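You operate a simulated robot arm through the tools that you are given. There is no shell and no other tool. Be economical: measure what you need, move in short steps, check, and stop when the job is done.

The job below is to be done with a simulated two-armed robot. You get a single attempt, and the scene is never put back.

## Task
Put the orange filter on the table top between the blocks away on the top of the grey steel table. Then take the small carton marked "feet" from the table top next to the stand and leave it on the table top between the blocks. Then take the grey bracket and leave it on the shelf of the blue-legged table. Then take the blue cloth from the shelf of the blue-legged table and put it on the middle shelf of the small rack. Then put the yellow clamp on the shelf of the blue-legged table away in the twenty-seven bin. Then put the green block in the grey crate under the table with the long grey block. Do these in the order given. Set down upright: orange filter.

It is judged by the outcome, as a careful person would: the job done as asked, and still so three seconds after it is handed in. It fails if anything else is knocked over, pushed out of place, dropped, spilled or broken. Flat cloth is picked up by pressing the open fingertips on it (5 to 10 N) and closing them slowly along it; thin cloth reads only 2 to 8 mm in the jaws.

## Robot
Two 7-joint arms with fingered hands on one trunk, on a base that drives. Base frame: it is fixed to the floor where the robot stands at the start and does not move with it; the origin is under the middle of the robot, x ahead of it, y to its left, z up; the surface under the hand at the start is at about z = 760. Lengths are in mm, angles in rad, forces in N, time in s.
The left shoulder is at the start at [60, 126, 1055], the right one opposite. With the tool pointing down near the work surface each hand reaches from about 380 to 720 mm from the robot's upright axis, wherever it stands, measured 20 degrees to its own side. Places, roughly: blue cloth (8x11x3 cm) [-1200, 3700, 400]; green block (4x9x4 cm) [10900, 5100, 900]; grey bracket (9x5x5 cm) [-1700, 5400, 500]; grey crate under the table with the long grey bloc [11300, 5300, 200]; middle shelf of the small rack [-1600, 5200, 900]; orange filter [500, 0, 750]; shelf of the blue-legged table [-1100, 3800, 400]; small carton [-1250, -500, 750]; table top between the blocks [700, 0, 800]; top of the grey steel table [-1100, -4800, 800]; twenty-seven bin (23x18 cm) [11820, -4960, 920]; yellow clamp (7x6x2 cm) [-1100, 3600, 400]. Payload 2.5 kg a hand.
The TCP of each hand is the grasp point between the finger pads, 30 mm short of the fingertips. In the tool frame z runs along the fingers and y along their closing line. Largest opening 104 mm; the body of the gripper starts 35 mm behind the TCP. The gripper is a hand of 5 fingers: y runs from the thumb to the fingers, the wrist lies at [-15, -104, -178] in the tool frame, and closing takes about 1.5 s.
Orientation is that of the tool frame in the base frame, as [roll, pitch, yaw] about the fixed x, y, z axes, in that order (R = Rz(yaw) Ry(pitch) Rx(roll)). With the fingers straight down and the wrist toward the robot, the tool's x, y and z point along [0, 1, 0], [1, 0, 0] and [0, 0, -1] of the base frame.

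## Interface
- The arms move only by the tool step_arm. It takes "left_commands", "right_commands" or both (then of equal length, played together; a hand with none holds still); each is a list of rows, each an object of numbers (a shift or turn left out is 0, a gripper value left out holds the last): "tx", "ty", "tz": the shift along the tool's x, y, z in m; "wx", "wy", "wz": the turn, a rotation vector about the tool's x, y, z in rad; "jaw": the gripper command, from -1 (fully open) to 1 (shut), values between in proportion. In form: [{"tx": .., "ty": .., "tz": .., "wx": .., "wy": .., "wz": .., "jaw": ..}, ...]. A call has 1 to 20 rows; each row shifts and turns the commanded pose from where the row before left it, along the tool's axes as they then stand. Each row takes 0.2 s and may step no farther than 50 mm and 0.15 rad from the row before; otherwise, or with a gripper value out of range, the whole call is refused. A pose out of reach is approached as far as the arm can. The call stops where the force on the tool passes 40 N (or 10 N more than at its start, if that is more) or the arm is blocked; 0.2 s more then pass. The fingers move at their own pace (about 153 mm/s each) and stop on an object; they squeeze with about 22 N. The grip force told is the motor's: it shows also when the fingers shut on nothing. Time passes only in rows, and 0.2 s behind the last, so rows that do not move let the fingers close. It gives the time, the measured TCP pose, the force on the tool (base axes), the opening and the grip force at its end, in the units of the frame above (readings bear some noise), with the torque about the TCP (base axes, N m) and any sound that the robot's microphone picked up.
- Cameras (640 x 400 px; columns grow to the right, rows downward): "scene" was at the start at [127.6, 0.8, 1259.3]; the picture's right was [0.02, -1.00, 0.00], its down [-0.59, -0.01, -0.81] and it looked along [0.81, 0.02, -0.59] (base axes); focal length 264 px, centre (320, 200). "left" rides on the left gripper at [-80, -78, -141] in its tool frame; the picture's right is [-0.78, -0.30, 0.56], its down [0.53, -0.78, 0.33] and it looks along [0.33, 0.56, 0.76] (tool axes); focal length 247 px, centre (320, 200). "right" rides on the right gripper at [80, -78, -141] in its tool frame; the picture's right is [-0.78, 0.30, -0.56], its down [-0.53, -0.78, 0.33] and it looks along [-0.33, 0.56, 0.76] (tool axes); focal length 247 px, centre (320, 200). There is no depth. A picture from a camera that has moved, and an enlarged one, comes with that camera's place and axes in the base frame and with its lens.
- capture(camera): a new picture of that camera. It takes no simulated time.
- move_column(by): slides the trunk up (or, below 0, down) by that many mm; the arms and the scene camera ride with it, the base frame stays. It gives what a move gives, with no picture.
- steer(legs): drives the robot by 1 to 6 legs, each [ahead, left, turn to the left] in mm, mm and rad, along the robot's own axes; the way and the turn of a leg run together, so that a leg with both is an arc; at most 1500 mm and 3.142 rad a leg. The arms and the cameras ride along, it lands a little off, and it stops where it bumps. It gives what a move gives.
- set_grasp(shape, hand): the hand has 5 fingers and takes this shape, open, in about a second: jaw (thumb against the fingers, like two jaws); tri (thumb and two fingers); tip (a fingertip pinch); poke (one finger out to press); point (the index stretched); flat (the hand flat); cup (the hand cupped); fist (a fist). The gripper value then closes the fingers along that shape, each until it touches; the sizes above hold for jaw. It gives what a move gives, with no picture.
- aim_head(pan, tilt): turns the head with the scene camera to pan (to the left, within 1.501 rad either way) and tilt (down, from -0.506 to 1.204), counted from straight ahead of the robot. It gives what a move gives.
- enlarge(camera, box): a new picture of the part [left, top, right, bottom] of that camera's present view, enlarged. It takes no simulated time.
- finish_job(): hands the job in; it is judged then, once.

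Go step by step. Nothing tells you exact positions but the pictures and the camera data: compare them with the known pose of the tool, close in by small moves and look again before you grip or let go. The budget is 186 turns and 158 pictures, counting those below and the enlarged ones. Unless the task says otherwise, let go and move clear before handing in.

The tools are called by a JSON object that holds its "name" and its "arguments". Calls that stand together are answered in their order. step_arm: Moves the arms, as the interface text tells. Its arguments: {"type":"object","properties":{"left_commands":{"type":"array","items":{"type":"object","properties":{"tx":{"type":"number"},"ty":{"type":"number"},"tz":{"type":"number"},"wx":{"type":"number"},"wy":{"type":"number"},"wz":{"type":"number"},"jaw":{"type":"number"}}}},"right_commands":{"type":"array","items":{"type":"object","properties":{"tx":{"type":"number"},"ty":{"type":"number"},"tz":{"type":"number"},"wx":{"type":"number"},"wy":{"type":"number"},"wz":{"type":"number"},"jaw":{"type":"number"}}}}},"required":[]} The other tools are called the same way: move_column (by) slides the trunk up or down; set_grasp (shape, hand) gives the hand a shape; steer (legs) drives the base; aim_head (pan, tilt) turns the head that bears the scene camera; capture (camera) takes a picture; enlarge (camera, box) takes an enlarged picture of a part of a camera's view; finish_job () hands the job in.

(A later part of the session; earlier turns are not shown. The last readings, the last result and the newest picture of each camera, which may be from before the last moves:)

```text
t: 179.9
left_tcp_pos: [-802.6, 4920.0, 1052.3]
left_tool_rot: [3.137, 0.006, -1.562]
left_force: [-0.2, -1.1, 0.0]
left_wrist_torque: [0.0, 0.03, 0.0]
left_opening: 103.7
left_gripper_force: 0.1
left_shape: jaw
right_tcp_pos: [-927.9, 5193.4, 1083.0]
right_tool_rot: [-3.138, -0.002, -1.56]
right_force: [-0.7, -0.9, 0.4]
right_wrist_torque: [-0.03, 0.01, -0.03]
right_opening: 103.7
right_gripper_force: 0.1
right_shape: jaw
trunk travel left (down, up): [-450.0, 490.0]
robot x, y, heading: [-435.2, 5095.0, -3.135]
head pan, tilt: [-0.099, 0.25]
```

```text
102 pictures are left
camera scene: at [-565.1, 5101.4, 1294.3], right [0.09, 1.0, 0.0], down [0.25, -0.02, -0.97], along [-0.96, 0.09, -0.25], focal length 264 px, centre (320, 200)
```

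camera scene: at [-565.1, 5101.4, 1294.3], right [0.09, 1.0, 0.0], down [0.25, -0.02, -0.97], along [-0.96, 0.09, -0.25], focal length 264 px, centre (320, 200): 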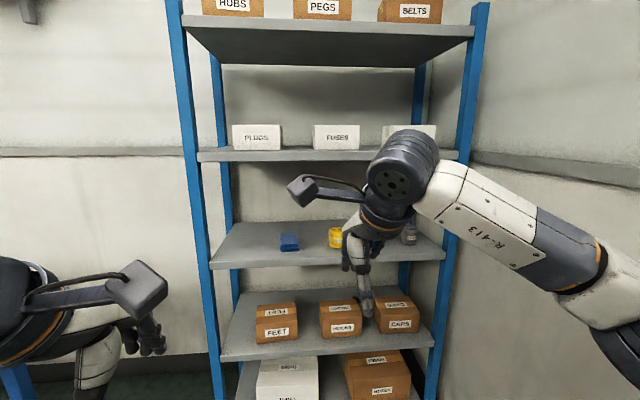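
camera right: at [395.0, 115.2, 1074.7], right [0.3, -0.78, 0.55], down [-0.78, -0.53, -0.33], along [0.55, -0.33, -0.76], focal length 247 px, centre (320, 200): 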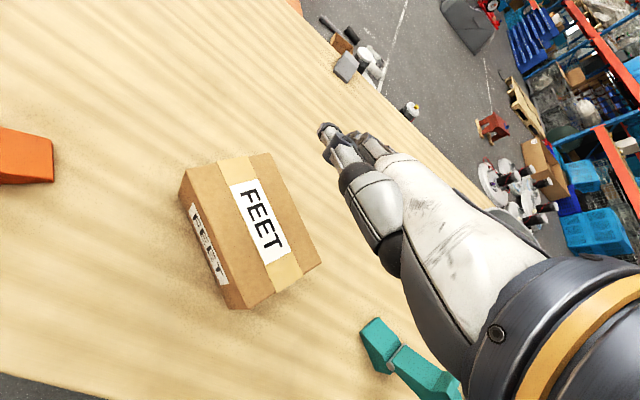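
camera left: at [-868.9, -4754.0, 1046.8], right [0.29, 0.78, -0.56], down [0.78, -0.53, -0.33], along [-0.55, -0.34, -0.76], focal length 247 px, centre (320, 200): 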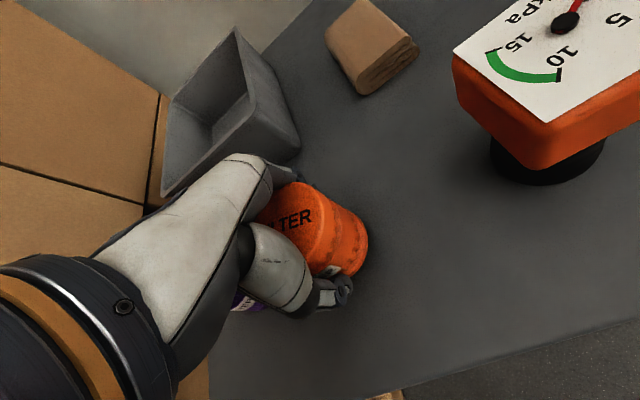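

{"name": "move_column", "arguments": {"by": -400}}

{"name": "capture", "arguments": {"camera": "scene"}}

{"name": "capture", "arguments": {"camera": "right"}}

```text
t: 183.7
left_tcp_pos: [-804.4, 4920.4, 651.1]
left_tool_rot: [3.139, 0.005, -1.562]
left_force: [-0.2, 0.6, 0.0]
left_wrist_torque: [0.01, 0.0, 0.0]
left_opening: 103.8
left_gripper_force: 0.1
left_shape: jaw
right_tcp_pos: [-928.0, 5193.8, 683.8]
right_tool_rot: [-3.138, 0.0, -1.561]
right_force: [-0.1, -0.3, 0.3]
right_wrist_torque: [0.0, -0.01, 0.0]
right_opening: 103.9
right_gripper_force: 0.0
right_shape: jaw
trunk travel left (down, up): [-50.0, 890.0]
robot x, y, heading: [-432.4, 5095.8, -3.133]
head pan, tilt: [-0.099, 0.25]
```

```text
101 pictures are left
camera scene: at [-565.1, 5101.4, 894.4], right [0.09, 1.0, 0.0], down [0.25, -0.02, -0.97], along [-0.96, 0.09, -0.25], focal length 264 px, centre (320, 200)
```

scene: 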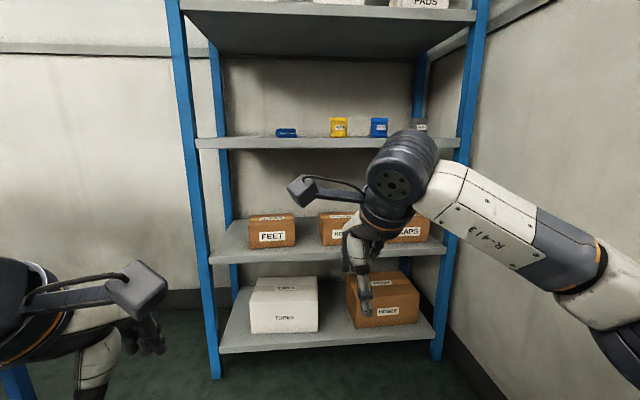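

```text
100 pictures are left
camera right: at [-849.9, 5114.9, 824.1], right [-0.31, 0.77, 0.55], down [0.77, 0.54, -0.33], along [-0.56, 0.33, -0.76], focal length 247 px, centre (320, 200)
```

right: 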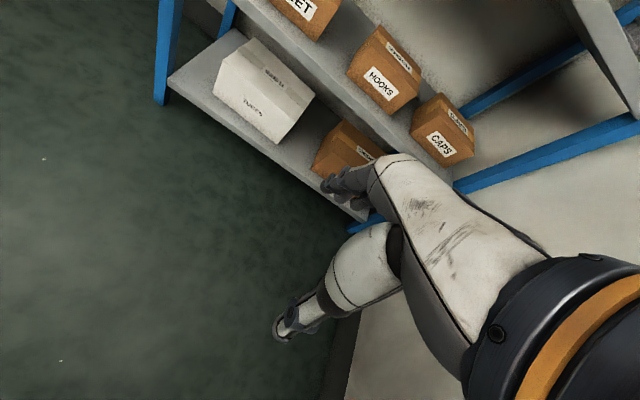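

No bracket in view yet; my right hand hides part of the shelf. I move that hand aside and raise the camera to look over the cartons.

{"name": "step_arm", "arguments": {"right_commands": [{"tx": -0.05, "ty": -0.03}, {"tx": -0.05, "ty": -0.03}, {"tx": -0.05, "ty": -0.03}, {"tx": -0.05, "ty": -0.03}]}}

{"name": "move_column", "arguments": {"by": 230}}

{"name": "aim_head", "arguments": {"pan": -0.1, "tilt": 0.45}}

{"name": "enlarge", "arguments": {"camera": "scene", "box": [180, 80, 500, 280]}}

```text
refused: row 1 steps farther than a row can; nothing moved
```

```text
t: 186.1
left_tcp_pos: [-803.1, 4920.6, 881.1]
left_tool_rot: [3.139, 0.005, -1.562]
left_force: [0.4, -1.2, 0.6]
left_wrist_torque: [0.02, -0.01, 0.01]
left_opening: 104.0
left_gripper_force: 0.0
left_shape: jaw
right_tcp_pos: [-927.2, 5194.1, 914.3]
right_tool_rot: [-3.138, -0.002, -1.561]
right_force: [-0.1, 0.3, -0.4]
right_wrist_torque: [-0.01, 0.02, -0.01]
right_opening: 104.0
right_gripper_force: 0.0
right_shape: jaw
trunk travel left (down, up): [-280.0, 660.0]
robot x, y, heading: [-434.1, 5096.3, -3.134]
head pan, tilt: [-0.099, 0.25]
```

```text
t: 186.9
left_tcp_pos: [-803.3, 4921.8, 881.9]
left_tool_rot: [3.139, 0.005, -1.562]
left_force: [-1.1, 0.9, -0.3]
left_wrist_torque: [-0.01, -0.01, 0.04]
left_opening: 104.0
left_gripper_force: 0.2
left_shape: jaw
right_tcp_pos: [-927.1, 5194.1, 914.0]
right_tool_rot: [-3.137, -0.002, -1.56]
right_force: [0.0, 0.8, -0.3]
right_wrist_torque: [0.0, 0.04, -0.03]
right_opening: 103.8
right_gripper_force: 0.1
right_shape: jaw
trunk travel left (down, up): [-280.0, 660.0]
robot x, y, heading: [-431.6, 5095.2, -3.135]
head pan, tilt: [-0.099, 0.45]
```

```text
2.00 times, centred on (340, 180) of scene
camera zoom: at [-563.6, 5101.3, 1105.8], right [0.09, 1.0, 0.0], down [0.43, -0.04, -0.9], along [-0.9, 0.08, -0.43], focal length 529 px, centre (280, 240)
```

zoom: 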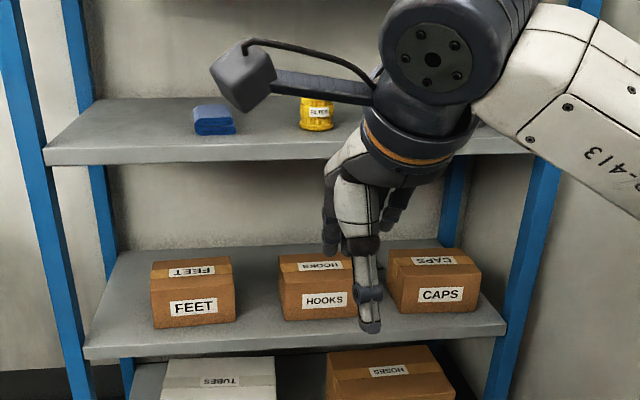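

{"name": "step_arm", "arguments": {"right_commands": [{"tx": -0.04, "ty": -0.025}, {"tx": -0.04, "ty": -0.025}, {"tx": -0.04, "ty": -0.025}, {"tx": -0.04, "ty": -0.025}, {"tx": -0.04}]}}

{"name": "capture", "arguments": {"camera": "scene"}}

```text
t: 188.1
left_tcp_pos: [-802.9, 4920.0, 881.4]
left_tool_rot: [3.138, 0.005, -1.562]
left_force: [0.5, 0.2, -0.3]
left_wrist_torque: [-0.01, 0.0, -0.01]
left_opening: 103.7
left_gripper_force: 0.0
left_shape: jaw
right_tcp_pos: [-828.9, 5398.1, 914.3]
right_tool_rot: [-3.138, -0.002, -1.558]
right_force: [-0.9, 0.6, -0.3]
right_wrist_torque: [0.0, -0.02, -0.01]
right_opening: 103.8
right_gripper_force: 0.1
right_shape: jaw
trunk travel left (down, up): [-280.0, 660.0]
robot x, y, heading: [-435.1, 5095.5, -3.134]
head pan, tilt: [-0.099, 0.45]
```

```text
98 pictures are left
camera scene: at [-563.5, 5101.3, 1105.8], right [0.09, 1.0, 0.0], down [0.43, -0.04, -0.9], along [-0.9, 0.08, -0.44], focal length 264 px, centre (320, 200)
```

scene: 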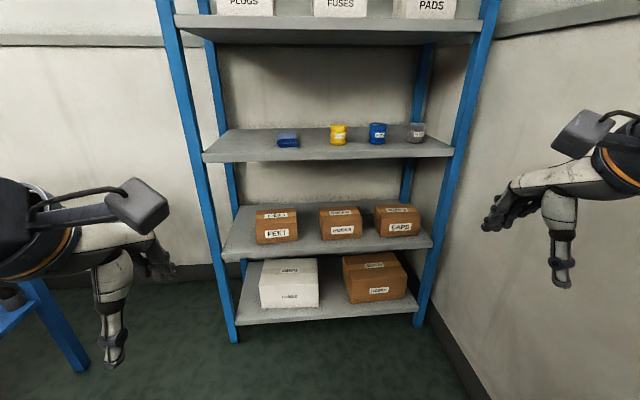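

{"name": "enlarge", "arguments": {"camera": "scene", "box": [210, 170, 450, 320]}}

```text
2.67 times, centred on (330, 245) of scene
camera zoom: at [-563.5, 5101.3, 1105.8], right [0.09, 1.0, 0.0], down [0.43, -0.04, -0.9], along [-0.9, 0.08, -0.44], focal length 705 px, centre (293, 80)
```

zoom: 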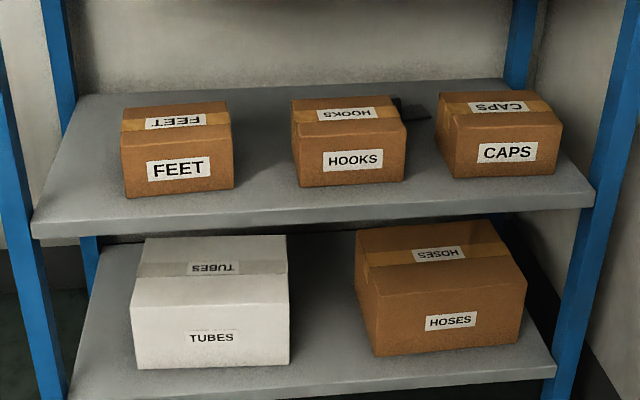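

A dark grey piece peeks out behind the HOOKS and CAPS cartons at about (−1668, 5416, 500): the bracket. I'll drive closer to see over the cartons.

{"name": "steer", "arguments": {"legs": [[400, -150, 0]]}}

{"name": "aim_head", "arguments": {"pan": -0.2, "tilt": 0.7}}

{"name": "capture", "arguments": {"camera": "scene"}}

```text
t: 190.8
left_tcp_pos: [-1191.4, 5065.1, 882.1]
left_tool_rot: [3.136, 0.008, -1.563]
left_force: [0.0, 0.3, 0.5]
left_wrist_torque: [-0.03, -0.01, -0.01]
left_opening: 104.0
left_gripper_force: 0.0
left_shape: jaw
right_tcp_pos: [-1215.5, 5543.2, 917.9]
right_tool_rot: [-3.141, 0.002, -1.568]
right_force: [0.5, 0.1, 0.7]
right_wrist_torque: [-0.01, -0.02, 0.01]
right_opening: 104.1
right_gripper_force: 0.0
right_shape: jaw
trunk travel left (down, up): [-280.0, 660.0]
robot x, y, heading: [-818.8, 5242.0, -3.137]
head pan, tilt: [-0.099, 0.45]
stopped in leg 1: the robot was blocked; the commanded pose is now the measured one
```

```text
t: 191.6
left_tcp_pos: [-1191.9, 5064.9, 882.1]
left_tool_rot: [3.136, 0.01, -1.565]
left_force: [0.4, -0.2, -0.2]
left_wrist_torque: [-0.01, 0.01, 0.02]
left_opening: 103.9
left_gripper_force: 0.0
left_shape: jaw
right_tcp_pos: [-1215.7, 5544.0, 917.9]
right_tool_rot: [3.142, 0.004, -1.57]
right_force: [0.3, -0.2, 0.1]
right_wrist_torque: [0.01, 0.0, -0.02]
right_opening: 103.6
right_gripper_force: 0.0
right_shape: jaw
trunk travel left (down, up): [-280.0, 660.0]
robot x, y, heading: [-819.0, 5243.2, -3.138]
head pan, tilt: [-0.201, 0.7]
```

```text
96 pictures are left
camera scene: at [-942.6, 5251.3, 1084.0], right [0.2, 0.98, 0.01], down [0.63, -0.12, -0.77], along [-0.75, 0.15, -0.64], focal length 264 px, centre (320, 200)
```

scene: 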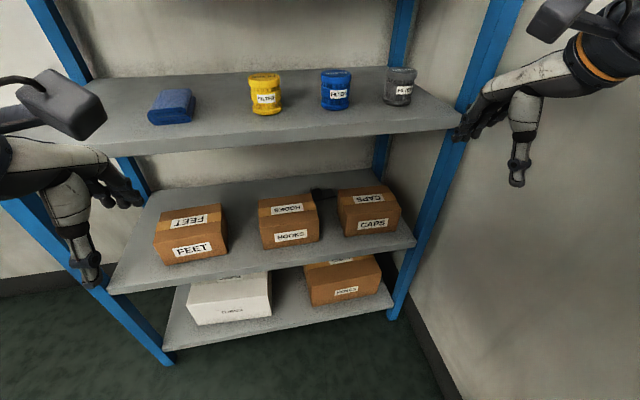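

My right elbow touched the wall. I strafe back left and bring the right hand in.

{"name": "steer", "arguments": {"legs": [[0, 180, 0]]}}

{"name": "capture", "arguments": {"camera": "scene"}}

{"name": "enlarge", "arguments": {"camera": "scene", "box": [250, 150, 450, 275]}}

```text
t: 193.1
left_tcp_pos: [-1192.2, 4891.9, 882.5]
left_tool_rot: [3.139, 0.005, -1.566]
left_force: [-0.4, -0.2, 0.6]
left_wrist_torque: [0.0, -0.01, -0.03]
left_opening: 103.8
left_gripper_force: 0.0
left_shape: jaw
right_tcp_pos: [-1216.1, 5370.5, 914.5]
right_tool_rot: [-3.139, -0.005, -1.572]
right_force: [-0.2, 0.3, -0.1]
right_wrist_torque: [0.03, -0.05, 0.01]
right_opening: 103.8
right_gripper_force: 0.1
right_shape: jaw
trunk travel left (down, up): [-280.0, 660.0]
robot x, y, heading: [-819.4, 5065.2, -3.142]
head pan, tilt: [-0.201, 0.7]
```

```text
95 pictures are left
camera scene: at [-943.6, 5080.0, 1083.6], right [0.2, 0.98, 0.0], down [0.63, -0.13, -0.76], along [-0.75, 0.15, -0.64], focal length 264 px, centre (320, 200)
```

scene: 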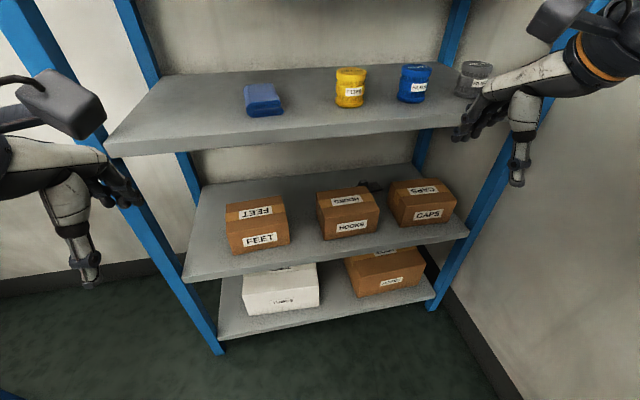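

```text
3.20 times, centred on (350, 212) of scene
camera zoom: at [-943.6, 5080.0, 1083.6], right [0.2, 0.98, 0.0], down [0.63, -0.13, -0.76], along [-0.75, 0.15, -0.64], focal length 846 px, centre (224, 160)
```

zoom: 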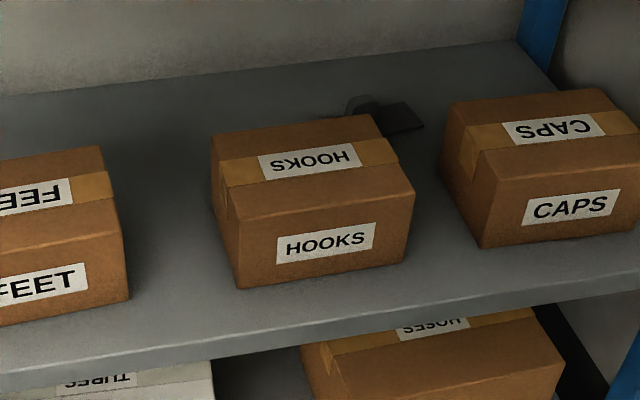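

The bracket is an L-piece (flat plate to the right, upright flange at left), centre ≈(−1660, 5400), long axis roughly along y, behind the cartons (tops ≈577, shelf above ≈835). Plan: back off, lower the trunk so the right arm reaches in straight and tilted over the cartons, then drive in.

{"name": "steer", "arguments": {"legs": [[-310, 0, 0]]}}

{"name": "step_arm", "arguments": {"right_commands": [{"tx": 0.04}, {"tx": 0.04}, {"tx": 0.03}, {"ty": 0.05}, {"ty": 0.05}, {"ty": 0.05}, {"ty": 0.05}]}}

{"name": "move_column", "arguments": {"by": -210}}

{"name": "step_arm", "arguments": {"right_commands": [{"wx": -0.117}, {"wx": -0.117}, {"wx": -0.116}, {}]}}

```text
t: 195.2
left_tcp_pos: [-881.6, 4892.7, 881.8]
left_tool_rot: [3.138, 0.006, -1.568]
left_force: [0.0, 0.3, -0.4]
left_wrist_torque: [0.01, 0.0, -0.01]
left_opening: 103.9
left_gripper_force: 0.1
left_shape: jaw
right_tcp_pos: [-904.4, 5372.8, 915.5]
right_tool_rot: [-3.139, -0.003, -1.572]
right_force: [-1.0, -0.7, 0.1]
right_wrist_torque: [-0.01, -0.02, 0.01]
right_opening: 103.6
right_gripper_force: 0.0
right_shape: jaw
trunk travel left (down, up): [-280.0, 660.0]
robot x, y, heading: [-508.5, 5064.2, 3.141]
head pan, tilt: [-0.201, 0.7]
```

```text
t: 196.8
left_tcp_pos: [-882.3, 4893.3, 881.2]
left_tool_rot: [3.138, 0.005, -1.571]
left_force: [-0.1, -0.4, 1.3]
left_wrist_torque: [0.04, -0.03, 0.0]
left_opening: 104.0
left_gripper_force: 0.0
left_shape: jaw
right_tcp_pos: [-1103.0, 5266.3, 915.2]
right_tool_rot: [-3.141, -0.004, -1.572]
right_force: [-0.2, -0.3, 0.7]
right_wrist_torque: [-0.05, 0.02, 0.0]
right_opening: 104.2
right_gripper_force: 0.0
right_shape: jaw
trunk travel left (down, up): [-280.0, 660.0]
robot x, y, heading: [-510.6, 5066.0, 3.138]
head pan, tilt: [-0.201, 0.7]
```

```text
t: 199.0
left_tcp_pos: [-881.7, 4893.7, 671.3]
left_tool_rot: [3.137, 0.005, -1.569]
left_force: [0.6, 0.3, 0.7]
left_wrist_torque: [0.01, 0.01, -0.01]
left_opening: 103.6
left_gripper_force: 0.1
left_shape: jaw
right_tcp_pos: [-1102.9, 5264.6, 704.9]
right_tool_rot: [-3.139, -0.004, -1.575]
right_force: [-0.2, 0.2, 0.6]
right_wrist_torque: [-0.02, 0.01, 0.04]
right_opening: 103.9
right_gripper_force: 0.0
right_shape: jaw
trunk travel left (down, up): [-70.0, 870.0]
robot x, y, heading: [-515.1, 5063.3, 3.142]
head pan, tilt: [-0.201, 0.7]
```

```text
t: 200.0
left_tcp_pos: [-881.7, 4893.9, 673.3]
left_tool_rot: [3.138, 0.005, -1.57]
left_force: [-0.7, 0.5, -0.3]
left_wrist_torque: [-0.01, 0.01, 0.0]
left_opening: 104.0
left_gripper_force: 0.0
left_shape: jaw
right_tcp_pos: [-1103.2, 5266.1, 704.7]
right_tool_rot: [2.792, -0.004, -1.575]
right_force: [0.0, -0.3, 0.3]
right_wrist_torque: [-0.02, -0.03, -0.05]
right_opening: 104.0
right_gripper_force: 0.1
right_shape: jaw
trunk travel left (down, up): [-70.0, 870.0]
robot x, y, heading: [-507.3, 5065.1, 3.137]
head pan, tilt: [-0.201, 0.7]
```

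{"name": "step_arm", "arguments": {"right_commands": [{"tz": 0.029, "ty": 0.027, "jaw": -0.44}, {"tz": 0.029, "ty": 0.027}, {"tz": 0.029, "ty": 0.027}, {"tz": 0.03, "ty": 0.027}, {}, {}]}}

{"name": "steer", "arguments": {"legs": [[0, -105, 0]]}}

{"name": "aim_head", "arguments": {"pan": -0.3, "tilt": 0.4}}

{"name": "capture", "arguments": {"camera": "scene"}}

{"name": "capture", "arguments": {"camera": "right"}}

```text
t: 201.4
left_tcp_pos: [-882.2, 4893.8, 671.3]
left_tool_rot: [3.138, 0.004, -1.568]
left_force: [0.2, -0.1, -0.5]
left_wrist_torque: [0.01, 0.01, -0.02]
left_opening: 103.9
left_gripper_force: 0.1
left_shape: jaw
right_tcp_pos: [-1244.6, 5266.8, 632.9]
right_tool_rot: [2.793, -0.004, -1.573]
right_force: [-0.1, 1.1, -0.2]
right_wrist_torque: [-0.01, -0.02, 0.0]
right_opening: 75.3
right_gripper_force: 0.1
right_shape: jaw
trunk travel left (down, up): [-70.0, 870.0]
robot x, y, heading: [-512.3, 5061.4, 3.141]
head pan, tilt: [-0.201, 0.7]
```

```text
t: 202.6
left_tcp_pos: [-881.9, 4997.0, 671.3]
left_tool_rot: [3.137, 0.005, -1.569]
left_force: [-0.4, -0.4, -0.7]
left_wrist_torque: [-0.01, -0.02, 0.0]
left_opening: 103.7
left_gripper_force: 0.1
left_shape: jaw
right_tcp_pos: [-1244.1, 5370.5, 631.1]
right_tool_rot: [2.795, -0.003, -1.574]
right_force: [-0.1, 0.0, -0.1]
right_wrist_torque: [-0.02, 0.02, 0.01]
right_opening: 74.9
right_gripper_force: 0.0
right_shape: jaw
trunk travel left (down, up): [-70.0, 870.0]
robot x, y, heading: [-509.5, 5165.3, 3.14]
head pan, tilt: [-0.201, 0.7]
```

```text
t: 203.4
left_tcp_pos: [-882.1, 4996.5, 672.2]
left_tool_rot: [3.139, 0.004, -1.569]
left_force: [-0.3, -1.4, 0.2]
left_wrist_torque: [0.01, 0.01, -0.02]
left_opening: 104.1
left_gripper_force: 0.1
left_shape: jaw
right_tcp_pos: [-1243.4, 5370.3, 630.9]
right_tool_rot: [2.796, -0.003, -1.573]
right_force: [0.2, 0.0, 0.4]
right_wrist_torque: [-0.03, 0.03, -0.02]
right_opening: 75.2
right_gripper_force: 0.1
right_shape: jaw
trunk travel left (down, up): [-70.0, 870.0]
robot x, y, heading: [-508.7, 5171.4, 3.141]
head pan, tilt: [-0.3, 0.4]
```

```text
93 pictures are left
camera scene: at [-637.9, 5194.2, 900.3], right [0.3, 0.95, 0.0], down [0.37, -0.12, -0.92], along [-0.88, 0.27, -0.39], focal length 264 px, centre (320, 200)
```

scene: 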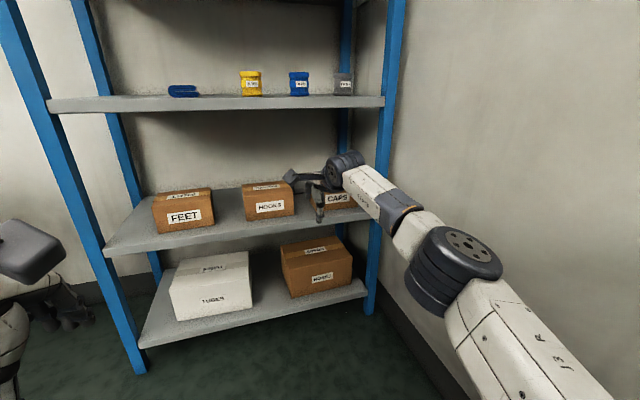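

```text
92 pictures are left
camera right: at [-1124.1, 5289.8, 736.0], right [-0.09, 0.78, 0.62], down [0.62, 0.53, -0.58], along [-0.78, 0.33, -0.53], focal length 247 px, centre (320, 200)
```

right: 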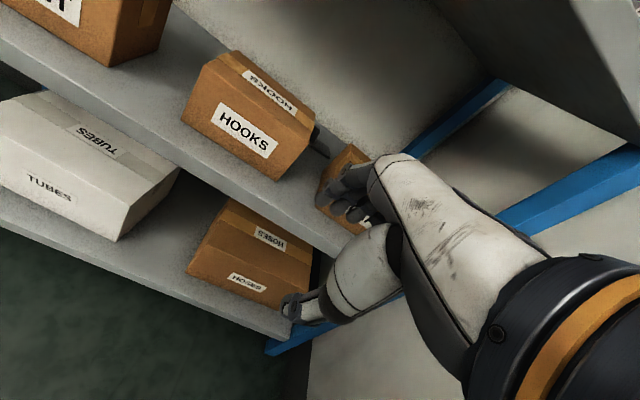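

The right arm is stretched toward the gap above the cartons. I drive in 240 mm and check.

{"name": "steer", "arguments": {"legs": [[240, 0, 0]]}}

{"name": "capture", "arguments": {"camera": "scene"}}

{"name": "capture", "arguments": {"camera": "right"}}

```text
t: 205.2
left_tcp_pos: [-1119.7, 4995.5, 671.7]
left_tool_rot: [3.137, 0.006, -1.567]
left_force: [0.3, 0.3, -0.6]
left_wrist_torque: [-0.02, -0.02, 0.0]
left_opening: 103.9
left_gripper_force: 0.0
left_shape: jaw
right_tcp_pos: [-1483.3, 5369.9, 632.2]
right_tool_rot: [2.794, -0.004, -1.574]
right_force: [0.6, -0.4, -0.5]
right_wrist_torque: [0.0, -0.01, 0.03]
right_opening: 75.1
right_gripper_force: 0.1
right_shape: jaw
trunk travel left (down, up): [-70.0, 870.0]
robot x, y, heading: [-746.7, 5168.1, 3.145]
head pan, tilt: [-0.3, 0.4]
```

```text
91 pictures are left
camera scene: at [-876.5, 5194.3, 900.4], right [0.3, 0.96, 0.0], down [0.37, -0.12, -0.92], along [-0.88, 0.27, -0.39], focal length 264 px, centre (320, 200)
```

scene: 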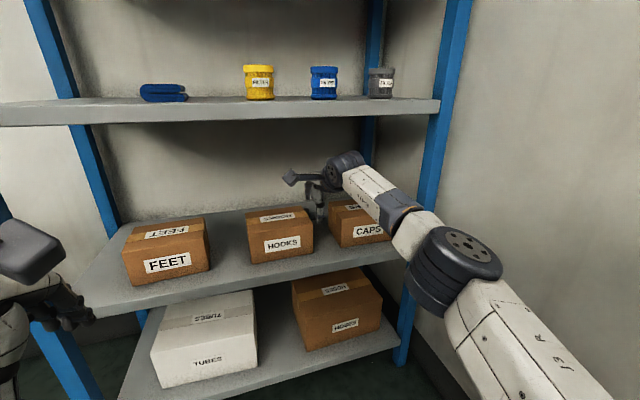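

```text
90 pictures are left
camera right: at [-1362.8, 5289.4, 736.1], right [-0.09, 0.78, 0.62], down [0.62, 0.53, -0.58], along [-0.78, 0.33, -0.53], focal length 247 px, centre (320, 200)
```

right: 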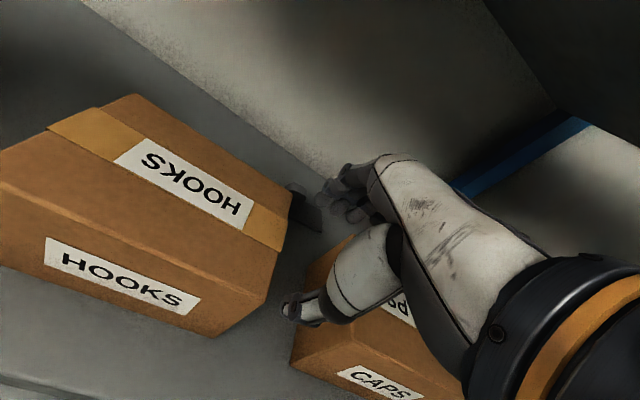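

{"name": "steer", "arguments": {"legs": [[150, 0, 0]]}}

{"name": "capture", "arguments": {"camera": "right"}}

{"name": "capture", "arguments": {"camera": "scene"}}

```text
t: 206.6
left_tcp_pos: [-1270.4, 4994.2, 671.5]
left_tool_rot: [3.139, 0.005, -1.565]
left_force: [0.8, 0.4, 0.2]
left_wrist_torque: [0.01, -0.01, -0.01]
left_opening: 104.2
left_gripper_force: 0.1
left_shape: jaw
right_tcp_pos: [-1634.6, 5367.9, 631.7]
right_tool_rot: [2.793, -0.005, -1.57]
right_force: [-0.3, -0.3, -0.6]
right_wrist_torque: [0.01, 0.02, 0.0]
right_opening: 75.2
right_gripper_force: 0.2
right_shape: jaw
trunk travel left (down, up): [-70.0, 870.0]
robot x, y, heading: [-899.7, 5168.1, -3.138]
head pan, tilt: [-0.3, 0.4]
```

```text
89 pictures are left
camera right: at [-1514.0, 5287.1, 736.3], right [-0.09, 0.78, 0.62], down [0.62, 0.53, -0.58], along [-0.78, 0.33, -0.53], focal length 247 px, centre (320, 200)
```

right: 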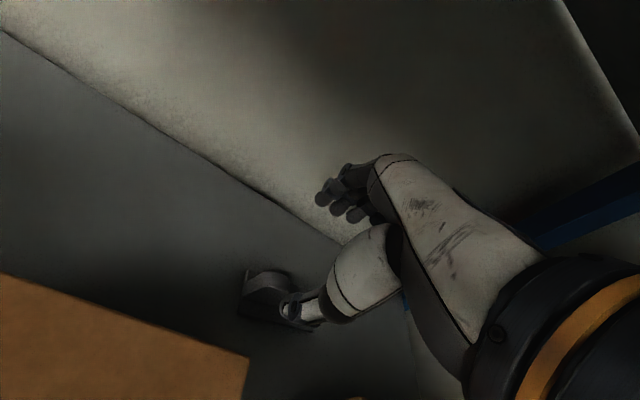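

```text
88 pictures are left
camera scene: at [-1027.4, 5193.6, 900.4], right [0.29, 0.96, 0.0], down [0.37, -0.11, -0.92], along [-0.88, 0.27, -0.39], focal length 264 px, centre (320, 200)
```

scene: 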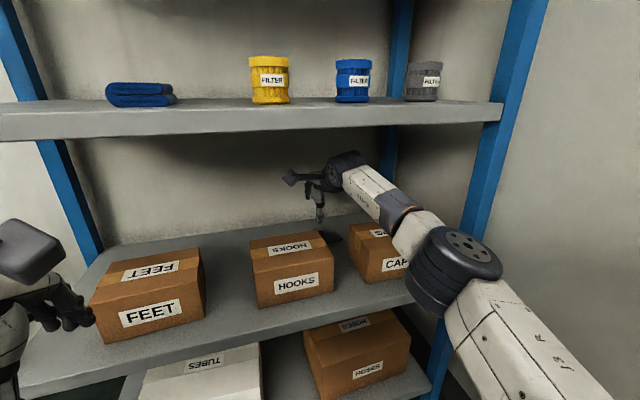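

Now the bracket is visible below the thumb in the right camera; I zoom in to measure it.

{"name": "enlarge", "arguments": {"camera": "right", "box": [200, 230, 360, 350]}}

```text
3.33 times, centred on (280, 290) of right
camera zoom: at [-1514.0, 5287.1, 736.3], right [-0.09, 0.78, 0.62], down [0.62, 0.53, -0.58], along [-0.78, 0.33, -0.53], focal length 823 px, centre (453, -100)
```

zoom: 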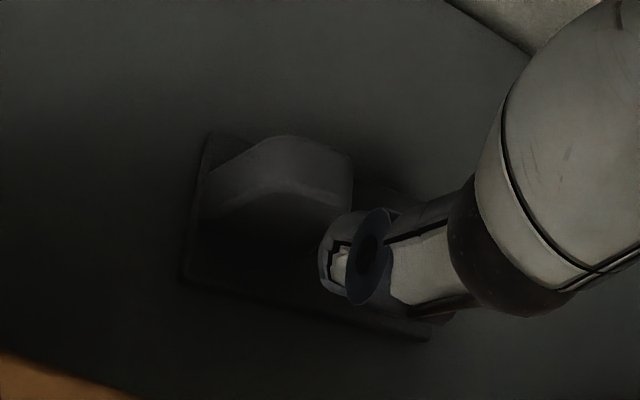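

The bracket's base plate runs from about (−1652, 5360) to (−1665, 5450), 91×47 mm, slightly yawed. I shift the hand 50 mm to the right for a better look at the upright part.

{"name": "step_arm", "arguments": {"right_commands": [{"tx": -0.04}, {"tx": -0.02}]}}

{"name": "enlarge", "arguments": {"camera": "right", "box": [120, 220, 320, 350]}}

{"name": "enlarge", "arguments": {"camera": "scene", "box": [260, 190, 400, 277]}}

```text
t: 207.2
left_tcp_pos: [-1270.9, 4994.9, 671.9]
left_tool_rot: [3.14, 0.004, -1.564]
left_force: [0.1, 1.0, -0.3]
left_wrist_torque: [0.0, -0.01, 0.0]
left_opening: 104.0
left_gripper_force: 0.0
left_shape: jaw
right_tcp_pos: [-1632.4, 5412.5, 630.0]
right_tool_rot: [2.79, -0.002, -1.57]
right_force: [0.1, -0.5, 0.9]
right_wrist_torque: [-0.02, -0.02, 0.02]
right_opening: 75.3
right_gripper_force: 0.1
right_shape: jaw
right hand out of reach, approached as far as the arm can: row 1, 2
trunk travel left (down, up): [-70.0, 870.0]
robot x, y, heading: [-901.3, 5170.1, -3.136]
head pan, tilt: [-0.3, 0.4]
```

```text
3.08 times, centred on (220, 285) of right
camera zoom: at [-1510.6, 5332.9, 735.5], right [-0.09, 0.78, 0.62], down [0.61, 0.53, -0.58], along [-0.78, 0.33, -0.53], focal length 760 px, centre (628, -62)
```

zoom: 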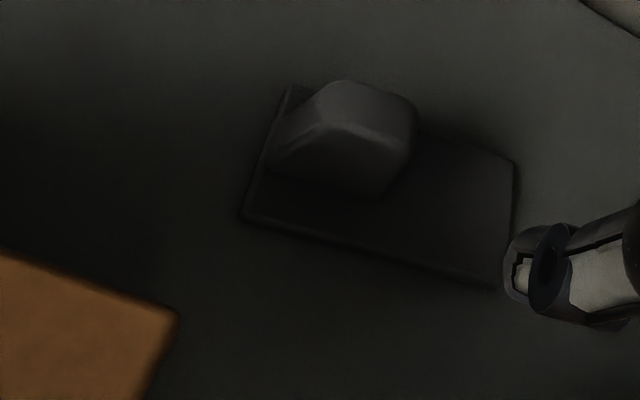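

```text
4.57 times, centred on (330, 234) of scene
camera zoom: at [-1027.4, 5193.6, 900.4], right [0.29, 0.96, 0.0], down [0.37, -0.11, -0.92], along [-0.88, 0.27, -0.39], focal length 1208 px, centre (274, 47)
```

zoom: 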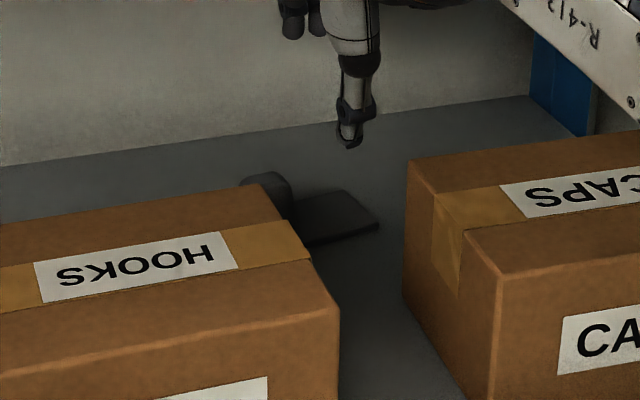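

Now it's clear: a base plate with an upright boss near its left end, centred ≈(−1656, 5387), top ≈540. I'll grip the boss across. First nudge the base in, align yaw, and shift over it.

{"name": "steer", "arguments": {"legs": [[25, 0, 0]]}}

{"name": "step_arm", "arguments": {"right_commands": [{"tx": 0.025}, {"wy": 0.047, "wz": -0.129, "jaw": -0.2}, {}, {}]}}

{"name": "enlarge", "arguments": {"camera": "right", "box": [180, 170, 400, 350]}}

```text
t: 208.0
left_tcp_pos: [-1294.2, 4995.8, 672.0]
left_tool_rot: [3.138, 0.005, -1.567]
left_force: [0.5, 0.6, 0.3]
left_wrist_torque: [0.02, 0.0, -0.02]
left_opening: 103.9
left_gripper_force: 0.1
left_shape: jaw
right_tcp_pos: [-1655.6, 5412.9, 631.5]
right_tool_rot: [2.793, -0.003, -1.571]
right_force: [1.1, 0.1, -0.2]
right_wrist_torque: [-0.01, 0.0, 0.01]
right_opening: 75.1
right_gripper_force: 0.1
right_shape: jaw
trunk travel left (down, up): [-70.0, 870.0]
robot x, y, heading: [-923.6, 5173.5, -3.134]
head pan, tilt: [-0.3, 0.4]
```

```text
t: 209.0
left_tcp_pos: [-1295.2, 4994.5, 672.1]
left_tool_rot: [3.139, 0.005, -1.565]
left_force: [-0.9, 0.9, 0.4]
left_wrist_torque: [0.0, -0.02, 0.02]
left_opening: 103.7
left_gripper_force: 0.1
left_shape: jaw
right_tcp_pos: [-1653.7, 5387.9, 630.2]
right_tool_rot: [2.792, -0.003, -1.504]
right_force: [0.3, 0.0, 0.5]
right_wrist_torque: [0.04, -0.02, -0.03]
right_opening: 63.2
right_gripper_force: 0.2
right_shape: jaw
right hand out of reach, approached as far as the arm can: row 2
trunk travel left (down, up): [-70.0, 870.0]
robot x, y, heading: [-923.7, 5170.3, -3.141]
head pan, tilt: [-0.3, 0.4]
```

```text
2.22 times, centred on (290, 260) of right
camera zoom: at [-1527.0, 5316.4, 734.9], right [-0.14, 0.77, 0.62], down [0.58, 0.57, -0.58], along [-0.8, 0.28, -0.52], focal length 549 px, centre (387, 67)
```

zoom: 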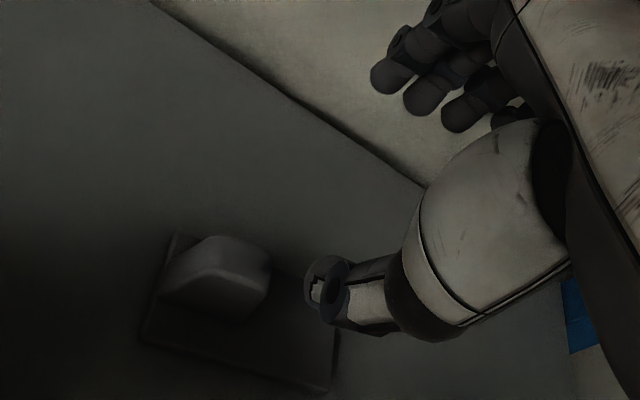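

Yaw is nearly aligned. I descend in stages toward the boss, offset slightly to its centre.

{"name": "step_arm", "arguments": {"right_commands": [{"tx": 0.003, "tz": 0.0188, "ty": -0.0048}, {"tz": 0.0188, "ty": -0.0068}, {"tz": 0.0188, "ty": -0.0068}, {}]}}

{"name": "enlarge", "arguments": {"camera": "right", "box": [180, 170, 400, 350]}}

{"name": "capture", "arguments": {"camera": "scene"}}

```text
t: 210.0
left_tcp_pos: [-1294.8, 4995.4, 673.5]
left_tool_rot: [3.138, 0.006, -1.567]
left_force: [0.4, 0.8, -0.4]
left_wrist_torque: [-0.02, 0.0, -0.05]
left_opening: 104.0
left_gripper_force: 0.1
left_shape: jaw
right_tcp_pos: [-1655.8, 5385.3, 573.2]
right_tool_rot: [2.791, -0.004, -1.503]
right_force: [0.6, -0.1, -0.1]
right_wrist_torque: [-0.02, 0.0, 0.0]
right_opening: 62.9
right_gripper_force: 0.1
right_shape: jaw
trunk travel left (down, up): [-70.0, 870.0]
robot x, y, heading: [-919.3, 5169.3, -3.14]
head pan, tilt: [-0.3, 0.4]
```

```text
2.22 times, centred on (290, 260) of right
camera zoom: at [-1530.9, 5313.6, 676.2], right [-0.14, 0.77, 0.62], down [0.58, 0.57, -0.58], along [-0.8, 0.28, -0.52], focal length 549 px, centre (387, 67)
```

zoom: 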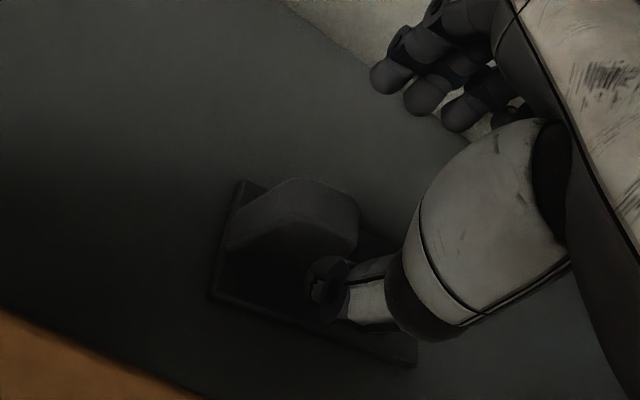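

```text
82 pictures are left
camera scene: at [-1052.1, 5193.6, 900.4], right [0.29, 0.96, 0.0], down [0.37, -0.11, -0.92], along [-0.88, 0.27, -0.39], focal length 264 px, centre (320, 200)
```

scene: 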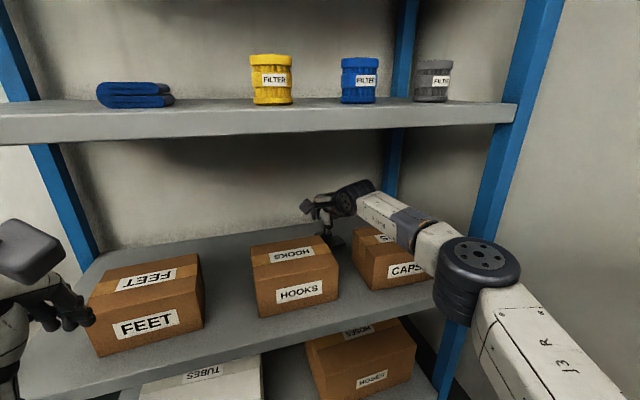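

{"name": "step_arm", "arguments": {"right_commands": [{"tz": 0.012, "ty": -0.0044}, {"tz": 0.012, "ty": -0.0044}, {"tz": 0.007, "ty": -0.0025}, {}]}}

{"name": "enlarge", "arguments": {"camera": "right", "box": [180, 170, 400, 350]}}

```text
t: 211.0
left_tcp_pos: [-1294.5, 4996.3, 674.8]
left_tool_rot: [3.135, 0.005, -1.567]
left_force: [-0.6, 0.1, 0.9]
left_wrist_torque: [-0.03, -0.02, 0.02]
left_opening: 103.9
left_gripper_force: 0.0
left_shape: jaw
right_tcp_pos: [-1658.0, 5384.7, 550.1]
right_tool_rot: [2.776, -0.004, -1.506]
right_force: [10.0, 1.1, 30.2]
right_wrist_torque: [-0.05, -1.3, 0.07]
right_opening: 61.6
right_gripper_force: 0.1
right_shape: jaw
trunk travel left (down, up): [-70.0, 870.0]
robot x, y, heading: [-921.1, 5170.3, -3.137]
head pan, tilt: [-0.3, 0.4]
```

```text
2.22 times, centred on (290, 260) of right
camera zoom: at [-1530.6, 5313.3, 651.4], right [-0.13, 0.77, 0.62], down [0.57, 0.57, -0.59], along [-0.81, 0.28, -0.51], focal length 549 px, centre (387, 67)
```

zoom: 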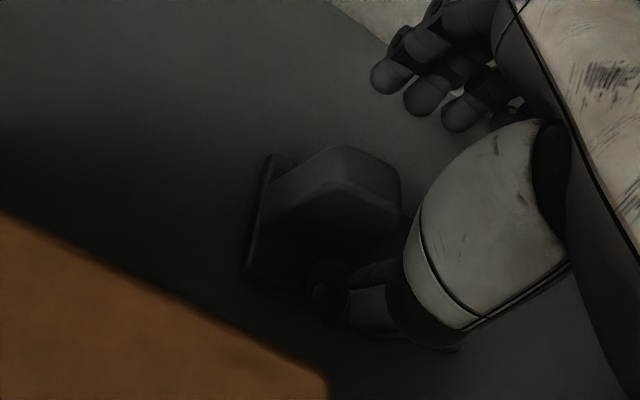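

The thumb touched the base plate. I raise slightly, narrow the opening, and lower again for a deeper grip.

{"name": "step_arm", "arguments": {"right_commands": [{"tz": -0.0066, "ty": 0.0024}, {"jaw": 0.2}, {}, {"tz": 0.005, "ty": -0.0018}, {"tz": 0.004, "ty": -0.0014}, {}]}}

{"name": "enlarge", "arguments": {"camera": "right", "box": [180, 170, 400, 350]}}

```text
t: 212.4
left_tcp_pos: [-1294.4, 4994.4, 673.5]
left_tool_rot: [3.136, 0.004, -1.565]
left_force: [0.2, 0.7, 0.2]
left_wrist_torque: [0.03, 0.02, -0.07]
left_opening: 104.0
left_gripper_force: 0.1
left_shape: jaw
right_tcp_pos: [-1658.6, 5386.4, 540.4]
right_tool_rot: [2.784, -0.004, -1.503]
right_force: [5.2, 0.4, 18.7]
right_wrist_torque: [0.01, -0.43, 0.0]
right_opening: 41.2
right_gripper_force: 0.0
right_shape: jaw
trunk travel left (down, up): [-70.0, 870.0]
robot x, y, heading: [-925.0, 5167.2, -3.135]
head pan, tilt: [-0.3, 0.4]
```

```text
2.22 times, centred on (290, 260) of right
camera zoom: at [-1531.5, 5313.3, 644.1], right [-0.13, 0.77, 0.62], down [0.57, 0.57, -0.59], along [-0.81, 0.28, -0.52], focal length 549 px, centre (387, 67)
```

zoom: 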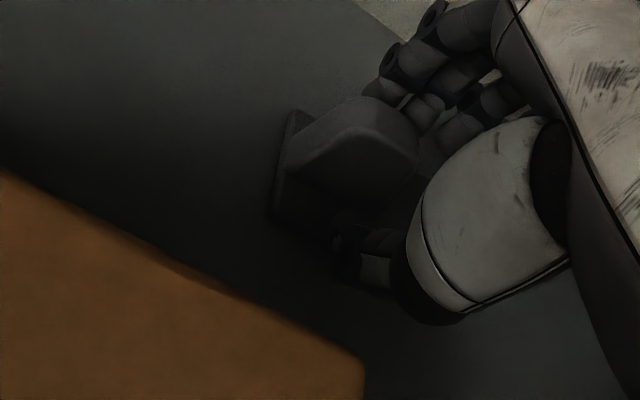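

The boss is between thumb and fingers. I close now.

{"name": "step_arm", "arguments": {"right_commands": [{"tz": -0.002}, {"jaw": 0.4}, {"jaw": 0.6}, {"jaw": 1}, {}, {}, {}]}}

{"name": "step_arm", "arguments": {"right_commands": [{"tz": -0.0094, "ty": 0.0034}, {"tz": -0.0141, "ty": 0.0051}, {"tz": -0.0188, "ty": 0.0068}, {}]}}

{"name": "enlarge", "arguments": {"camera": "right", "box": [180, 170, 400, 350]}}

```text
t: 214.0
left_tcp_pos: [-1294.1, 4995.5, 672.5]
left_tool_rot: [3.137, 0.005, -1.564]
left_force: [0.3, -0.8, 0.0]
left_wrist_torque: [-0.04, 0.03, -0.01]
left_opening: 103.9
left_gripper_force: 0.0
left_shape: jaw
right_tcp_pos: [-1656.9, 5384.3, 539.6]
right_tool_rot: [2.789, -0.002, -1.503]
right_force: [5.2, -0.5, 13.8]
right_wrist_torque: [0.04, -0.39, 0.0]
right_opening: 27.0
right_gripper_force: 22.2
right_shape: jaw
trunk travel left (down, up): [-70.0, 870.0]
robot x, y, heading: [-923.0, 5169.7, -3.142]
head pan, tilt: [-0.3, 0.4]
```

```text
t: 215.0
left_tcp_pos: [-1296.8, 4995.6, 670.5]
left_tool_rot: [3.138, 0.004, -1.566]
left_force: [-0.4, 0.5, 0.6]
left_wrist_torque: [0.02, 0.03, -0.03]
left_opening: 104.0
left_gripper_force: 0.0
left_shape: jaw
right_tcp_pos: [-1656.6, 5384.2, 582.7]
right_tool_rot: [2.792, -0.003, -1.502]
right_force: [-0.7, 0.2, -1.9]
right_wrist_torque: [0.01, -0.02, -0.01]
right_opening: 24.8
right_gripper_force: 21.9
right_shape: jaw
trunk travel left (down, up): [-70.0, 870.0]
robot x, y, heading: [-925.0, 5167.8, -3.14]
head pan, tilt: [-0.3, 0.4]
```

```text
2.22 times, centred on (290, 260) of right
camera zoom: at [-1530.7, 5313.1, 687.2], right [-0.14, 0.77, 0.62], down [0.58, 0.57, -0.58], along [-0.8, 0.28, -0.53], focal length 549 px, centre (387, 67)
```

zoom: 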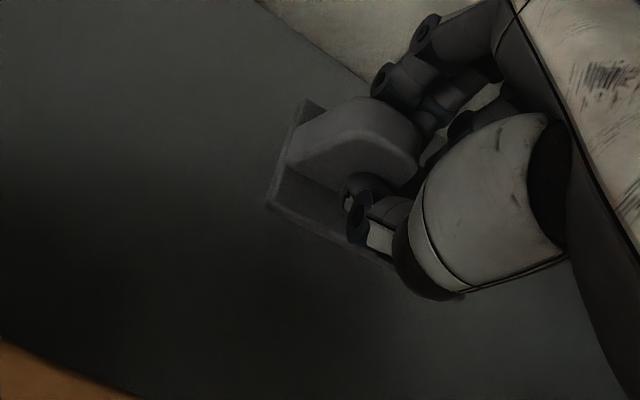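

The bracket is lifted. I raise it to clear the carton tops and check before backing out.

{"name": "step_arm", "arguments": {"right_commands": [{"tz": -0.0188, "ty": 0.0068}, {"tz": -0.0188, "ty": 0.0068}, {"tz": -0.019, "ty": 0.0069}, {}]}}

{"name": "capture", "arguments": {"camera": "scene"}}

```text
t: 216.0
left_tcp_pos: [-1295.5, 4994.7, 671.2]
left_tool_rot: [3.139, 0.003, -1.567]
left_force: [0.7, 0.0, -0.2]
left_wrist_torque: [-0.01, -0.03, -0.01]
left_opening: 103.9
left_gripper_force: 0.0
left_shape: jaw
right_tcp_pos: [-1653.5, 5384.2, 634.8]
right_tool_rot: [2.79, -0.003, -1.503]
right_force: [-0.2, -0.4, -2.4]
right_wrist_torque: [-0.03, -0.03, -0.02]
right_opening: 24.5
right_gripper_force: 22.1
right_shape: jaw
right hand out of reach, approached as far as the arm can: row 3
trunk travel left (down, up): [-70.0, 870.0]
robot x, y, heading: [-921.6, 5169.1, -3.139]
head pan, tilt: [-0.3, 0.4]
```

```text
78 pictures are left
camera scene: at [-1052.2, 5193.6, 900.4], right [0.29, 0.96, 0.0], down [0.37, -0.11, -0.92], along [-0.88, 0.27, -0.39], focal length 264 px, centre (320, 200)
```

scene: 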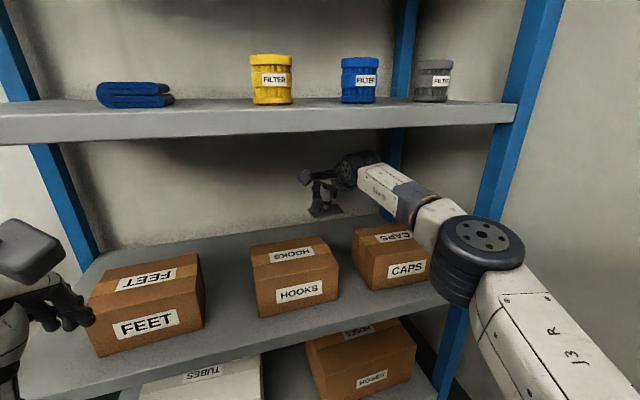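

{"name": "move_column", "arguments": {"by": 9}}

{"name": "steer", "arguments": {"legs": [[-420, 0, 0]]}}

{"name": "aim_head", "arguments": {"pan": 0.0, "tilt": 0.35}}

{"name": "capture", "arguments": {"camera": "scene"}}

```text
t: 216.5
left_tcp_pos: [-1295.0, 4994.7, 680.7]
left_tool_rot: [3.138, 0.005, -1.567]
left_force: [0.6, 0.0, -0.1]
left_wrist_torque: [0.02, -0.02, -0.02]
left_opening: 103.8
left_gripper_force: 0.1
left_shape: jaw
right_tcp_pos: [-1654.5, 5384.7, 642.2]
right_tool_rot: [2.788, -0.003, -1.505]
right_force: [-0.1, -0.7, -1.9]
right_wrist_torque: [0.02, -0.02, 0.0]
right_opening: 24.5
right_gripper_force: 22.1
right_shape: jaw
trunk travel left (down, up): [-79.0, 861.0]
robot x, y, heading: [-925.3, 5169.6, -3.138]
head pan, tilt: [-0.3, 0.4]
```

```text
t: 219.1
left_tcp_pos: [-873.7, 4995.4, 679.9]
left_tool_rot: [3.14, 0.004, -1.565]
left_force: [0.3, -0.3, -0.5]
left_wrist_torque: [-0.02, 0.01, 0.01]
left_opening: 104.0
left_gripper_force: 0.1
left_shape: jaw
right_tcp_pos: [-1232.0, 5386.3, 643.2]
right_tool_rot: [2.792, -0.003, -1.504]
right_force: [-0.3, -0.2, -2.0]
right_wrist_torque: [0.01, -0.05, 0.0]
right_opening: 24.5
right_gripper_force: 22.2
right_shape: jaw
trunk travel left (down, up): [-79.0, 861.0]
robot x, y, heading: [-502.0, 5169.1, -3.138]
head pan, tilt: [-0.3, 0.4]
```

```text
t: 219.9
left_tcp_pos: [-872.6, 4996.5, 680.2]
left_tool_rot: [3.139, 0.004, -1.567]
left_force: [-0.3, -0.1, -0.3]
left_wrist_torque: [0.01, -0.01, -0.04]
left_opening: 103.8
left_gripper_force: 0.2
left_shape: jaw
right_tcp_pos: [-1231.9, 5385.7, 641.4]
right_tool_rot: [2.79, -0.003, -1.505]
right_force: [-0.1, 0.5, -1.6]
right_wrist_torque: [-0.02, 0.02, -0.01]
right_opening: 24.5
right_gripper_force: 22.0
right_shape: jaw
trunk travel left (down, up): [-79.0, 861.0]
robot x, y, heading: [-503.6, 5166.8, -3.139]
head pan, tilt: [0.0, 0.351]
```

```text
77 pictures are left
camera scene: at [-635.0, 5167.5, 913.9], right [0.0, 1.0, 0.0], down [0.34, 0.0, -0.94], along [-0.94, 0.0, -0.34], focal length 264 px, centre (320, 200)
```

scene: 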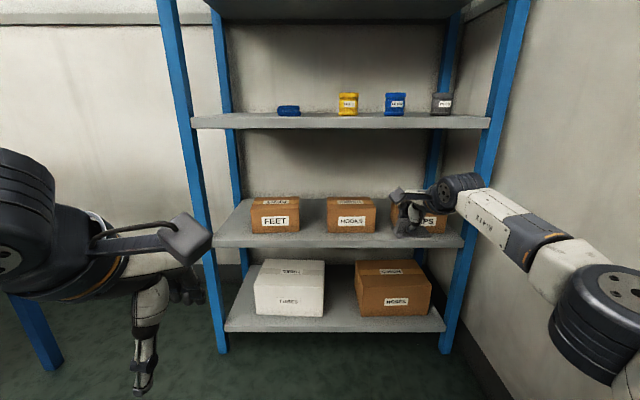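

The bracket is out safely. I back away and strafe to the blue-legged table to inspect its shelf.

{"name": "steer", "arguments": {"legs": [[-480, 0, 0], [0, 1400, 0]]}}

{"name": "capture", "arguments": {"camera": "scene"}}

```text
t: 229.4
left_tcp_pos: [-392.3, 3597.7, 680.5]
left_tool_rot: [3.138, 0.003, -1.579]
left_force: [-0.3, 0.3, 0.3]
left_wrist_torque: [-0.03, 0.02, 0.0]
left_opening: 103.8
left_gripper_force: 0.1
left_shape: jaw
right_tcp_pos: [-746.6, 3993.5, 643.7]
right_tool_rot: [2.791, -0.003, -1.519]
right_force: [-0.5, -0.1, -1.7]
right_wrist_torque: [0.0, 0.01, 0.01]
right_opening: 24.3
right_gripper_force: 22.5
right_shape: jaw
trunk travel left (down, up): [-79.0, 861.0]
robot x, y, heading: [-21.0, 3760.6, 3.133]
head pan, tilt: [0.0, 0.351]
```

```text
76 pictures are left
camera scene: at [-152.5, 3766.4, 913.9], right [0.01, 1.0, 0.0], down [0.34, 0.0, -0.94], along [-0.94, 0.01, -0.34], focal length 264 px, centre (320, 200)
```

scene: 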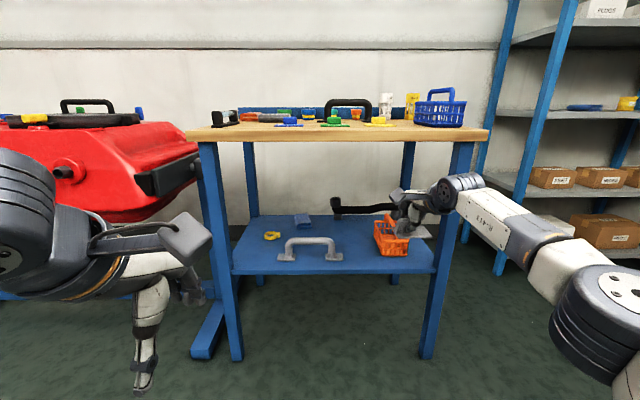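

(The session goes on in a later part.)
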